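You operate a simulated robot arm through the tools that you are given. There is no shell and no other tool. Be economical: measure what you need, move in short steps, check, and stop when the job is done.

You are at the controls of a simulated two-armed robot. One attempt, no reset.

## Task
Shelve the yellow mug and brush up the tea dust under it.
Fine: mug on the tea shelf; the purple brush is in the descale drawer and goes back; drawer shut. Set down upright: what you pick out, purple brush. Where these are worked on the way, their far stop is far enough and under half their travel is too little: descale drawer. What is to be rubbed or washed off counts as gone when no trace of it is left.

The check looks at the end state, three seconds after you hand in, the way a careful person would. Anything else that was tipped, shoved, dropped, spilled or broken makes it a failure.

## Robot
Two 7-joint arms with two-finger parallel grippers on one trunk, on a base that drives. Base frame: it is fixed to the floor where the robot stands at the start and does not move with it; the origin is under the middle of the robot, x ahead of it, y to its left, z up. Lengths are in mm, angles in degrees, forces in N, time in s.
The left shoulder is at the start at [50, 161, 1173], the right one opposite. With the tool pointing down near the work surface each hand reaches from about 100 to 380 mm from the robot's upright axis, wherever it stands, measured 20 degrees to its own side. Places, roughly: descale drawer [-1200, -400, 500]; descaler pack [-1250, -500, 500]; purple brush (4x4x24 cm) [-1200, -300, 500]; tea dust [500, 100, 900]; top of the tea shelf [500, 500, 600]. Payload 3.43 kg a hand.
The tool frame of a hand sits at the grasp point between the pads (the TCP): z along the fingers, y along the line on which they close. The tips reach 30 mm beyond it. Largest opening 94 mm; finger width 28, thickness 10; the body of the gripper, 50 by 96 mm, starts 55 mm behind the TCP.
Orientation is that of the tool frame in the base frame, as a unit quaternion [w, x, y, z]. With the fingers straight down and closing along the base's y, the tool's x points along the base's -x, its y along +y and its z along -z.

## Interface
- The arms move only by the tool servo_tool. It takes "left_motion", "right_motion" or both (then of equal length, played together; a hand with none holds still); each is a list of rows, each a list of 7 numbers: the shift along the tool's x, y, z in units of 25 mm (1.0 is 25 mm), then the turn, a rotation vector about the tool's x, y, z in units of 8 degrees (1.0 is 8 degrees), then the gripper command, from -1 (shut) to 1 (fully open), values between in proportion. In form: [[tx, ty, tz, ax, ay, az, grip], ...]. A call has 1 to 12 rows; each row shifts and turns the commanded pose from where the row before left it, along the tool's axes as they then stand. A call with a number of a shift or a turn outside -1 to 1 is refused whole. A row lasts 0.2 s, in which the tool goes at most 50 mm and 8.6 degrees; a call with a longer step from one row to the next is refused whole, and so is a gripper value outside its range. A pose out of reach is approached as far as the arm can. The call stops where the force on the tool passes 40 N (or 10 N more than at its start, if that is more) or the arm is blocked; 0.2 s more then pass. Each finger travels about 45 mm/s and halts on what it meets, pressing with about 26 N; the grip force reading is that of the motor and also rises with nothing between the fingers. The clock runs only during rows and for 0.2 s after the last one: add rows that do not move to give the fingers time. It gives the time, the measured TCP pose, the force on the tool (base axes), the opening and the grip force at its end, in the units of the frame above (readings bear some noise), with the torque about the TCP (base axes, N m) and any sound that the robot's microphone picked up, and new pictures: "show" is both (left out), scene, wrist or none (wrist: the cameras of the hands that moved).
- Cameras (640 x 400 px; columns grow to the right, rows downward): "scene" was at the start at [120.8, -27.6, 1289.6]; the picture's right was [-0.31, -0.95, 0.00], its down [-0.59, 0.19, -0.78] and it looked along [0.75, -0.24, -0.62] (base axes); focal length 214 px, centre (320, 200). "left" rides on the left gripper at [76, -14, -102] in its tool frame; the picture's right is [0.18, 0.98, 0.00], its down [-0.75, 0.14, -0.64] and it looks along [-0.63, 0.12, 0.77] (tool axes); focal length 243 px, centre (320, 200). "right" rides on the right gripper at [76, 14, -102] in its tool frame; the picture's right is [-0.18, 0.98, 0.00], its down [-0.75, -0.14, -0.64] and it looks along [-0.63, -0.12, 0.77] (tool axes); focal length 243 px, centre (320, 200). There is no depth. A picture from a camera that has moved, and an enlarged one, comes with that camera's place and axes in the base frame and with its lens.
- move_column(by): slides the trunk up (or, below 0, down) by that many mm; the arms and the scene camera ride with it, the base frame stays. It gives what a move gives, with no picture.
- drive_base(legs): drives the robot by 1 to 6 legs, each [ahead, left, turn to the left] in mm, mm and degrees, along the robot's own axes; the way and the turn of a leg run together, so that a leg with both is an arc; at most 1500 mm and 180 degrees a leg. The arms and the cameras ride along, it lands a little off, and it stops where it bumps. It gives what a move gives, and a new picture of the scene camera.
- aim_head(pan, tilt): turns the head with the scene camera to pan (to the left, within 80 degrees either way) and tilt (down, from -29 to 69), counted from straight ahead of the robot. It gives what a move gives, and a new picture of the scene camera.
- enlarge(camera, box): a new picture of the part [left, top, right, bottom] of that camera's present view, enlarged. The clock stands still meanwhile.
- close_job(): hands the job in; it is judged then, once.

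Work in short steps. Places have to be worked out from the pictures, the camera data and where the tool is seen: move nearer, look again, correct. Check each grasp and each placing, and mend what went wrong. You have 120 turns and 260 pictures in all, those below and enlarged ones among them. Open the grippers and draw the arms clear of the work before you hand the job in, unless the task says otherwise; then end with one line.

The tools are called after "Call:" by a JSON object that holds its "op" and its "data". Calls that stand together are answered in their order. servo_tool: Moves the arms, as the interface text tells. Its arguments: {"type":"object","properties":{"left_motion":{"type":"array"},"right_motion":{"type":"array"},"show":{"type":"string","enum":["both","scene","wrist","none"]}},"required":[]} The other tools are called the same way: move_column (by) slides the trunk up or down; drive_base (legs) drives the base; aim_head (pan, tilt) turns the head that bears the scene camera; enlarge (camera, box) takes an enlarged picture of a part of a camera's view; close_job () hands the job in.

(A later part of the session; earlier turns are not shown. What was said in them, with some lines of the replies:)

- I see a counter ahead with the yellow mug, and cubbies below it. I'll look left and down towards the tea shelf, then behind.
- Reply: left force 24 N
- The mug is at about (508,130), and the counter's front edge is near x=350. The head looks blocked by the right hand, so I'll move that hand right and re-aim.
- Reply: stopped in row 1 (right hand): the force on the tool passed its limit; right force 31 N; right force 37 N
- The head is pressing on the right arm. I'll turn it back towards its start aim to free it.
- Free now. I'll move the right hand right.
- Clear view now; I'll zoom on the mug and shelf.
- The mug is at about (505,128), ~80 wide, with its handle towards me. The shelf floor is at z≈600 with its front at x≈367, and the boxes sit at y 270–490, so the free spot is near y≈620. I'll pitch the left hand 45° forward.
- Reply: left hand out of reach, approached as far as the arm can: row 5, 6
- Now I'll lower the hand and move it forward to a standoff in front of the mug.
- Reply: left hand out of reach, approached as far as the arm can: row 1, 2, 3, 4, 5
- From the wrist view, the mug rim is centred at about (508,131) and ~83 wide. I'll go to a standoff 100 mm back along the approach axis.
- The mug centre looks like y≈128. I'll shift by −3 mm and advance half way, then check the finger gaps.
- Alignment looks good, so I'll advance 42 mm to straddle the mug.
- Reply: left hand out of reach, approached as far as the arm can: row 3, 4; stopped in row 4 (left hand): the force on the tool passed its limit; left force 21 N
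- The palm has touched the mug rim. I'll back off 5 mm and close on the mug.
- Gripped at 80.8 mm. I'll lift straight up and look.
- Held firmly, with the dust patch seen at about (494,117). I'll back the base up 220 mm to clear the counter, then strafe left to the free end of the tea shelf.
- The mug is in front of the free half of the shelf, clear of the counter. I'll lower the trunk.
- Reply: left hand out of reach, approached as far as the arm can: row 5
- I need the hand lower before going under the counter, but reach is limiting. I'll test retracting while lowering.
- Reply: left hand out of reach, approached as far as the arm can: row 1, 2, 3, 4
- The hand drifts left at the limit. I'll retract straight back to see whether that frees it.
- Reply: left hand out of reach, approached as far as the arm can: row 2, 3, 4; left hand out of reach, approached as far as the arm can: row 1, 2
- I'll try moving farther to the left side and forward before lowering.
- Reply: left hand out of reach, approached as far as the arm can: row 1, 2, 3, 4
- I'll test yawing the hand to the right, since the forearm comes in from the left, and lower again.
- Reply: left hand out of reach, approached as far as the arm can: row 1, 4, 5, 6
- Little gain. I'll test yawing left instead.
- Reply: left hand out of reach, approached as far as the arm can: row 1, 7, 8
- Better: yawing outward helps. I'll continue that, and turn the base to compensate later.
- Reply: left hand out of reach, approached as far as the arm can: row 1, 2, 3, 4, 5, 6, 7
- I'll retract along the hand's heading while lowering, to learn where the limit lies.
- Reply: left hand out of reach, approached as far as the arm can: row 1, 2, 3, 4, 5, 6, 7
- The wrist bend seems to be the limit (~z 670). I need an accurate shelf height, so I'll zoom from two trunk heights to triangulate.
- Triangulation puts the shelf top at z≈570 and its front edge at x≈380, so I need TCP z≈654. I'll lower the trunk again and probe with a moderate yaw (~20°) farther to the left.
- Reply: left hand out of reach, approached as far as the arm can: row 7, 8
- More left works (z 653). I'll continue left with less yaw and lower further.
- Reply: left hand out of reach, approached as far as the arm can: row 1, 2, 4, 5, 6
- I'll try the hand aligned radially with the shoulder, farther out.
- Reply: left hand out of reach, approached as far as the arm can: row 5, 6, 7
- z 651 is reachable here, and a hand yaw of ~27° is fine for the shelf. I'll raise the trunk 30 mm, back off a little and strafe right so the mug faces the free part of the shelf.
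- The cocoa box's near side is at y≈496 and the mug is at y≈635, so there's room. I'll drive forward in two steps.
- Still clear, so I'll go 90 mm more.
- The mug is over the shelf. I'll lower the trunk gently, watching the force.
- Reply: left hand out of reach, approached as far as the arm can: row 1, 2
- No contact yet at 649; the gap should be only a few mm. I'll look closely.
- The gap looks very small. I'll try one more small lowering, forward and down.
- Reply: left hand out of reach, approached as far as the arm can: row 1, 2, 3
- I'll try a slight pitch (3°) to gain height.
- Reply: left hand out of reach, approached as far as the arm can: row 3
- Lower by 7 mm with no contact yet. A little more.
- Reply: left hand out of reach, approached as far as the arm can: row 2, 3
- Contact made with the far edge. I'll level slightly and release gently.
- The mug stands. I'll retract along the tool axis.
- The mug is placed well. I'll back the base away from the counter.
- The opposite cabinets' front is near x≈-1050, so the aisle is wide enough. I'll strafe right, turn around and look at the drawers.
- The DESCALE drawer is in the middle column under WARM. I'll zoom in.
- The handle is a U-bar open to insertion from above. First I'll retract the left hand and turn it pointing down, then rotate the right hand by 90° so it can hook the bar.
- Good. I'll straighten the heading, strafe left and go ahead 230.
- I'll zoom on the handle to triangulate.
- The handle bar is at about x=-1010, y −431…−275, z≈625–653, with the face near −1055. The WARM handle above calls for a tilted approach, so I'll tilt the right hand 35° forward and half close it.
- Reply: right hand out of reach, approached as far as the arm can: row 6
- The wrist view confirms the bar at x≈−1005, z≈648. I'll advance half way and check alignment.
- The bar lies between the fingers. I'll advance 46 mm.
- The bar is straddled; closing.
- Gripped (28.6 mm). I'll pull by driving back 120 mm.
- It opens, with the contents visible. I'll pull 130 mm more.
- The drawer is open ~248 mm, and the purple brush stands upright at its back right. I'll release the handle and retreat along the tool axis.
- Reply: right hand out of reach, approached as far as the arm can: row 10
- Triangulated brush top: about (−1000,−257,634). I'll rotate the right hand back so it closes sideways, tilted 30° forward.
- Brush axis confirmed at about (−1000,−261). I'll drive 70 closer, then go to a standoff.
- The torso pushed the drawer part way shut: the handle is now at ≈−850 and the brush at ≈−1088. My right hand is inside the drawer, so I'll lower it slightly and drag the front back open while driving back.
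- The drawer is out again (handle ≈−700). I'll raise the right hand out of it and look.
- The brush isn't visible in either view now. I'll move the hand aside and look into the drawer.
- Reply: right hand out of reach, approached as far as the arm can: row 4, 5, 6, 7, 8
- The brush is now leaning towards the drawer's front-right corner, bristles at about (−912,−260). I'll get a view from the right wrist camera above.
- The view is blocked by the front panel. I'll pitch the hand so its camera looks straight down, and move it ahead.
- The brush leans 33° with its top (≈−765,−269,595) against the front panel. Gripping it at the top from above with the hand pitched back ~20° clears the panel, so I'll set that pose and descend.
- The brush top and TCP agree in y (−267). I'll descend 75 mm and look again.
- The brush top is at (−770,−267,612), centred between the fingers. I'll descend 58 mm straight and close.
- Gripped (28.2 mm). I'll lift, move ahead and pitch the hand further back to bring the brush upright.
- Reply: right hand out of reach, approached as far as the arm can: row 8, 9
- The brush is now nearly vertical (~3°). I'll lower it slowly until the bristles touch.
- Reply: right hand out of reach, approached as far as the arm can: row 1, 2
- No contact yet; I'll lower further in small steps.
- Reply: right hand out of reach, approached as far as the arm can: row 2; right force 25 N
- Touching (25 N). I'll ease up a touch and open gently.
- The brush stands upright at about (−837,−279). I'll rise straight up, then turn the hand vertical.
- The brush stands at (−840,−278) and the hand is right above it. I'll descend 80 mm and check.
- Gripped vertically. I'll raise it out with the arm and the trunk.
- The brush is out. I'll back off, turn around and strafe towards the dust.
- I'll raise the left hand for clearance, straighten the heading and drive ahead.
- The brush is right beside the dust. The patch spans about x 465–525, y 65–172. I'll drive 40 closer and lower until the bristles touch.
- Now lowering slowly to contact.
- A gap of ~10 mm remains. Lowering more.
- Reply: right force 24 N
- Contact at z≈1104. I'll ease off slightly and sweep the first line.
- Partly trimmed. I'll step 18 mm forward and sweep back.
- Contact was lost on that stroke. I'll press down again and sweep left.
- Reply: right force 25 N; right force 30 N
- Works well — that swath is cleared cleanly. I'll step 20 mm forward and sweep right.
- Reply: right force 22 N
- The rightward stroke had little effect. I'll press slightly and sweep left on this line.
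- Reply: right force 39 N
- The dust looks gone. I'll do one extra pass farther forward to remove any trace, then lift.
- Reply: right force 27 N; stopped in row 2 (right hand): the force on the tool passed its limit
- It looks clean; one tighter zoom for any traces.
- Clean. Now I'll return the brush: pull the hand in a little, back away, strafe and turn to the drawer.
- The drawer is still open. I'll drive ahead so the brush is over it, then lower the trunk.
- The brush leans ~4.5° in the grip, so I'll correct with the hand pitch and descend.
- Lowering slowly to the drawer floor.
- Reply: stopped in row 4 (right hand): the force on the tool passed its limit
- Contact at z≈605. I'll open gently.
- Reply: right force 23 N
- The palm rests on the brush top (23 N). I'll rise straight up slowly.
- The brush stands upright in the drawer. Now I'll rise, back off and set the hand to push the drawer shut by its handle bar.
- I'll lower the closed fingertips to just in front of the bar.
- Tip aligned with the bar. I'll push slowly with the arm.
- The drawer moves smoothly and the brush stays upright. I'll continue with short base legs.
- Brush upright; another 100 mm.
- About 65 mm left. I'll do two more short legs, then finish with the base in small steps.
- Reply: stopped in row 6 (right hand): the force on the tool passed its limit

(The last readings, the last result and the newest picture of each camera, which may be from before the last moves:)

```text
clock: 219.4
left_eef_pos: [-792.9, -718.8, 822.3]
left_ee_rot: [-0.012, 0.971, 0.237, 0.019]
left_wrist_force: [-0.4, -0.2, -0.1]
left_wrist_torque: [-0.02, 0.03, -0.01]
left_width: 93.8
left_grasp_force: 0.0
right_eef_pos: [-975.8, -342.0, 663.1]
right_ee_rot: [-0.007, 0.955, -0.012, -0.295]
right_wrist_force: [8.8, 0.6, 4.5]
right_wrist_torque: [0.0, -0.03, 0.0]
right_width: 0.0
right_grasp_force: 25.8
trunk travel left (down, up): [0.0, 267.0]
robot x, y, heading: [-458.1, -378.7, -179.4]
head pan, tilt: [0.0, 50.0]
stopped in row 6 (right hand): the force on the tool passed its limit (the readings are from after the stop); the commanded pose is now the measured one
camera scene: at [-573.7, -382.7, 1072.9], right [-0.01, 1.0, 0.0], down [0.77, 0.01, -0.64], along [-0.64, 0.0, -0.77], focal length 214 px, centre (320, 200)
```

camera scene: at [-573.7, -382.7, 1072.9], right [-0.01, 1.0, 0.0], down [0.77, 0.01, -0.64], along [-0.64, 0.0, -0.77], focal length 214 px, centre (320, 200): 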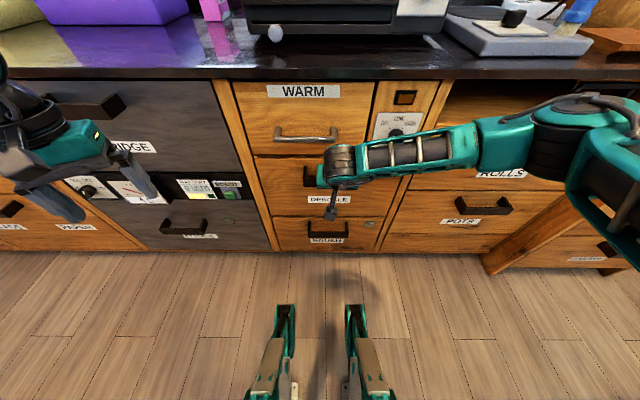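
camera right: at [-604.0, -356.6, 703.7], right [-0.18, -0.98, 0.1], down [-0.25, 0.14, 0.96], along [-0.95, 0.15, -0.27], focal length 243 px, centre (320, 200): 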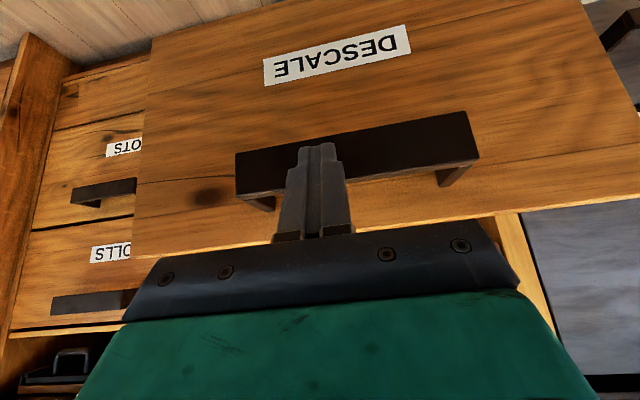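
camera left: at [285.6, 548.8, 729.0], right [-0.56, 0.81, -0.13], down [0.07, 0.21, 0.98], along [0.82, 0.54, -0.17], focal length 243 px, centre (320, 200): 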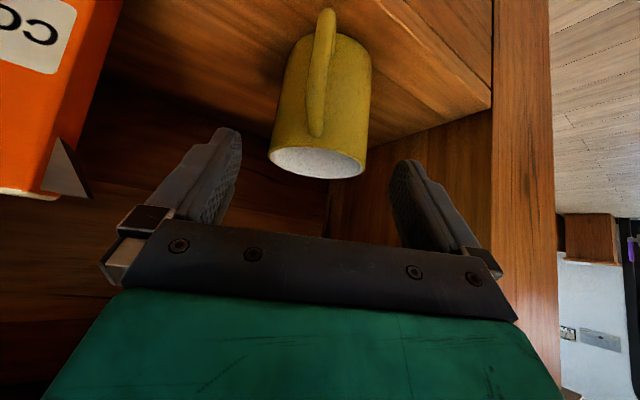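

The stop was reached by force. I'll zoom to verify it's flush, then back off.

Call:
{"op": "enlarge", "data": {"camera": "scene", "box": [230, 70, 430, 250]}}

Call:
{"op": "servo_tool", "data": {"right_motion": [[0.4, 0, -0.28, 0, 0, 0, -1], [0.8, 0, -0.56, 0, 0, 0, -1], [0.8, 0, -0.56, 0, 0, 0, -1], [0, 0, -1, 0, 0, 0, -1], [0, 0, -1, 0, 0, 0, -1]], "show": "none"}}

Call:
{"op": "drive_base", "data": {"legs": [[-200, 0, 0]]}}

Call:
{"op": "enlarge", "data": {"camera": "right", "box": [0, 0, 640, 400]}}

```text
2.22 times, centred on (330, 160) of scene
camera zoom: at [-573.7, -382.7, 1072.9], right [-0.01, 1.0, 0.0], down [0.77, 0.01, -0.64], along [-0.64, 0.0, -0.77], focal length 477 px, centre (298, 289)
```

zoom: 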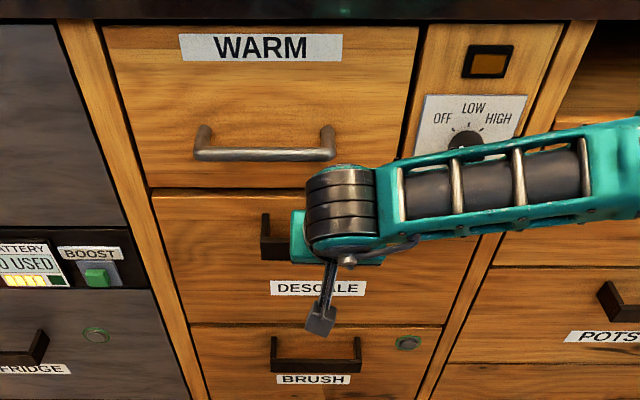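

```text
clock: 220.6
left_eef_pos: [-793.7, -718.8, 821.0]
left_ee_rot: [-0.011, 0.971, 0.237, 0.019]
left_wrist_force: [0.4, 0.9, 0.6]
left_wrist_torque: [0.0, -0.01, -0.01]
left_width: 94.0
left_grasp_force: 0.0
right_eef_pos: [-889.3, -342.7, 703.5]
right_ee_rot: [-0.008, 0.955, -0.014, -0.296]
right_wrist_force: [0.2, -1.0, -0.5]
right_wrist_torque: [0.02, 0.0, -0.02]
right_width: 0.0
right_grasp_force: 26.5
trunk travel left (down, up): [0.0, 267.0]
robot x, y, heading: [-459.8, -385.0, -179.6]
head pan, tilt: [0.0, 50.0]
```

```text
clock: 222.2
left_eef_pos: [-597.8, -716.1, 822.1]
left_ee_rot: [-0.012, 0.972, 0.236, 0.02]
left_wrist_force: [0.5, -0.6, -0.4]
left_wrist_torque: [-0.03, 0.0, 0.0]
left_width: 94.0
left_grasp_force: 0.1
right_eef_pos: [-691.3, -341.1, 704.1]
right_ee_rot: [-0.009, 0.955, -0.015, -0.295]
right_wrist_force: [0.3, -0.7, 0.3]
right_wrist_torque: [0.0, 0.01, 0.01]
right_width: 0.1
right_grasp_force: 26.5
trunk travel left (down, up): [0.0, 267.0]
robot x, y, heading: [-262.3, -378.7, -179.9]
head pan, tilt: [0.0, 50.0]
camera scene: at [-378.3, -381.3, 1072.9], right [0.0, 1.0, 0.0], down [0.77, 0.0, -0.64], along [-0.64, 0.0, -0.77], focal length 214 px, centre (320, 200)
```

scene: 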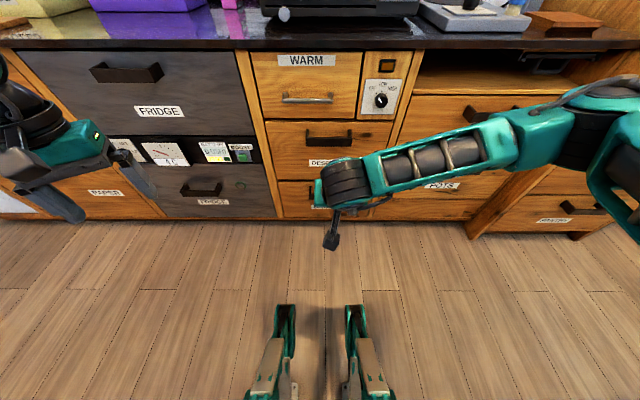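

```text
1.00 times, centred on (320, 200) of right
camera zoom: at [-570.8, -359.4, 744.7], right [-0.18, -0.98, 0.1], down [-0.26, 0.14, 0.96], along [-0.95, 0.15, -0.28], focal length 243 px, centre (320, 200)
```

zoom: 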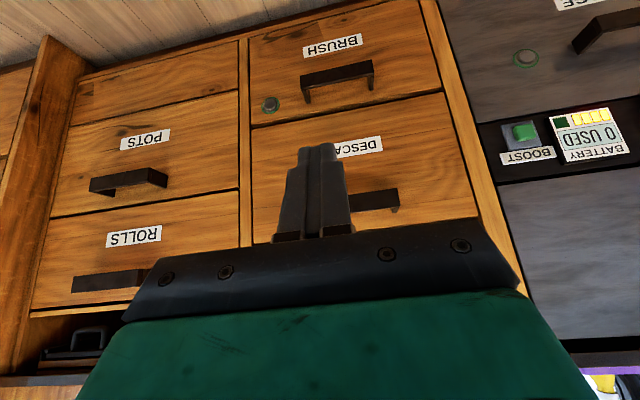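

The drawer is flush shut, and the brush was last seen upright with only slow motion afterwards. I'll open the right gripper clear of everything.

Call:
{"op": "servo_tool", "data": {"right_motion": [[0, 0, 0, 0, 0, 0, 0], [0, 0, 0, 0, 0, 0, 1], [0, 0, 0, 0, 0, 0, 1], [0, 0, 0, 0, 0, 0, 1], [0, 0, 0, 0, 0, 0, 1], [0, 0, 0, 0, 0, 0, 1]], "show": "scene"}}

```text
clock: 223.6
left_eef_pos: [-597.2, -716.9, 821.9]
left_ee_rot: [-0.012, 0.972, 0.235, 0.02]
left_wrist_force: [-0.3, -0.6, 0.0]
left_wrist_torque: [0.01, 0.02, -0.02]
left_width: 93.9
left_grasp_force: 0.0
right_eef_pos: [-692.3, -341.2, 704.8]
right_ee_rot: [-0.008, 0.955, -0.015, -0.295]
right_wrist_force: [1.0, 0.1, -0.1]
right_wrist_torque: [0.01, 0.01, -0.01]
right_width: 94.1
right_grasp_force: 0.0
trunk travel left (down, up): [0.0, 267.0]
robot x, y, heading: [-262.3, -378.8, -179.7]
head pan, tilt: [0.0, 50.0]
camera scene: at [-378.3, -381.3, 1072.8], right [0.0, 1.0, 0.0], down [0.77, 0.0, -0.64], along [-0.64, 0.0, -0.77], focal length 214 px, centre (320, 200)
```

scene: 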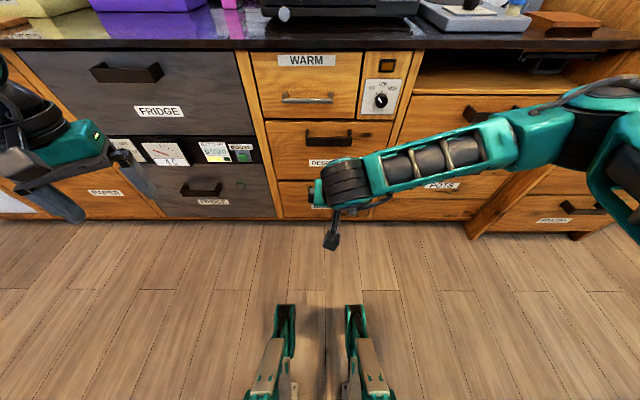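

Everything is in place: mug on the tea shelf, dust gone, brush back upright, drawer shut, arms clear with grippers open. I'll hand in.

Call:
{"op": "close_job", "data": {}}

```text
The job is handed in.
```

The job is handed in: the yellow mug is upright on the tea shelf, no tea dust shows on the counter, and the purple brush is back in the shut descale drawer, standing when last seen with about 65 mm left to close. Along the way the brush toppled over inside the open drawer, and I stood it up again before using it.
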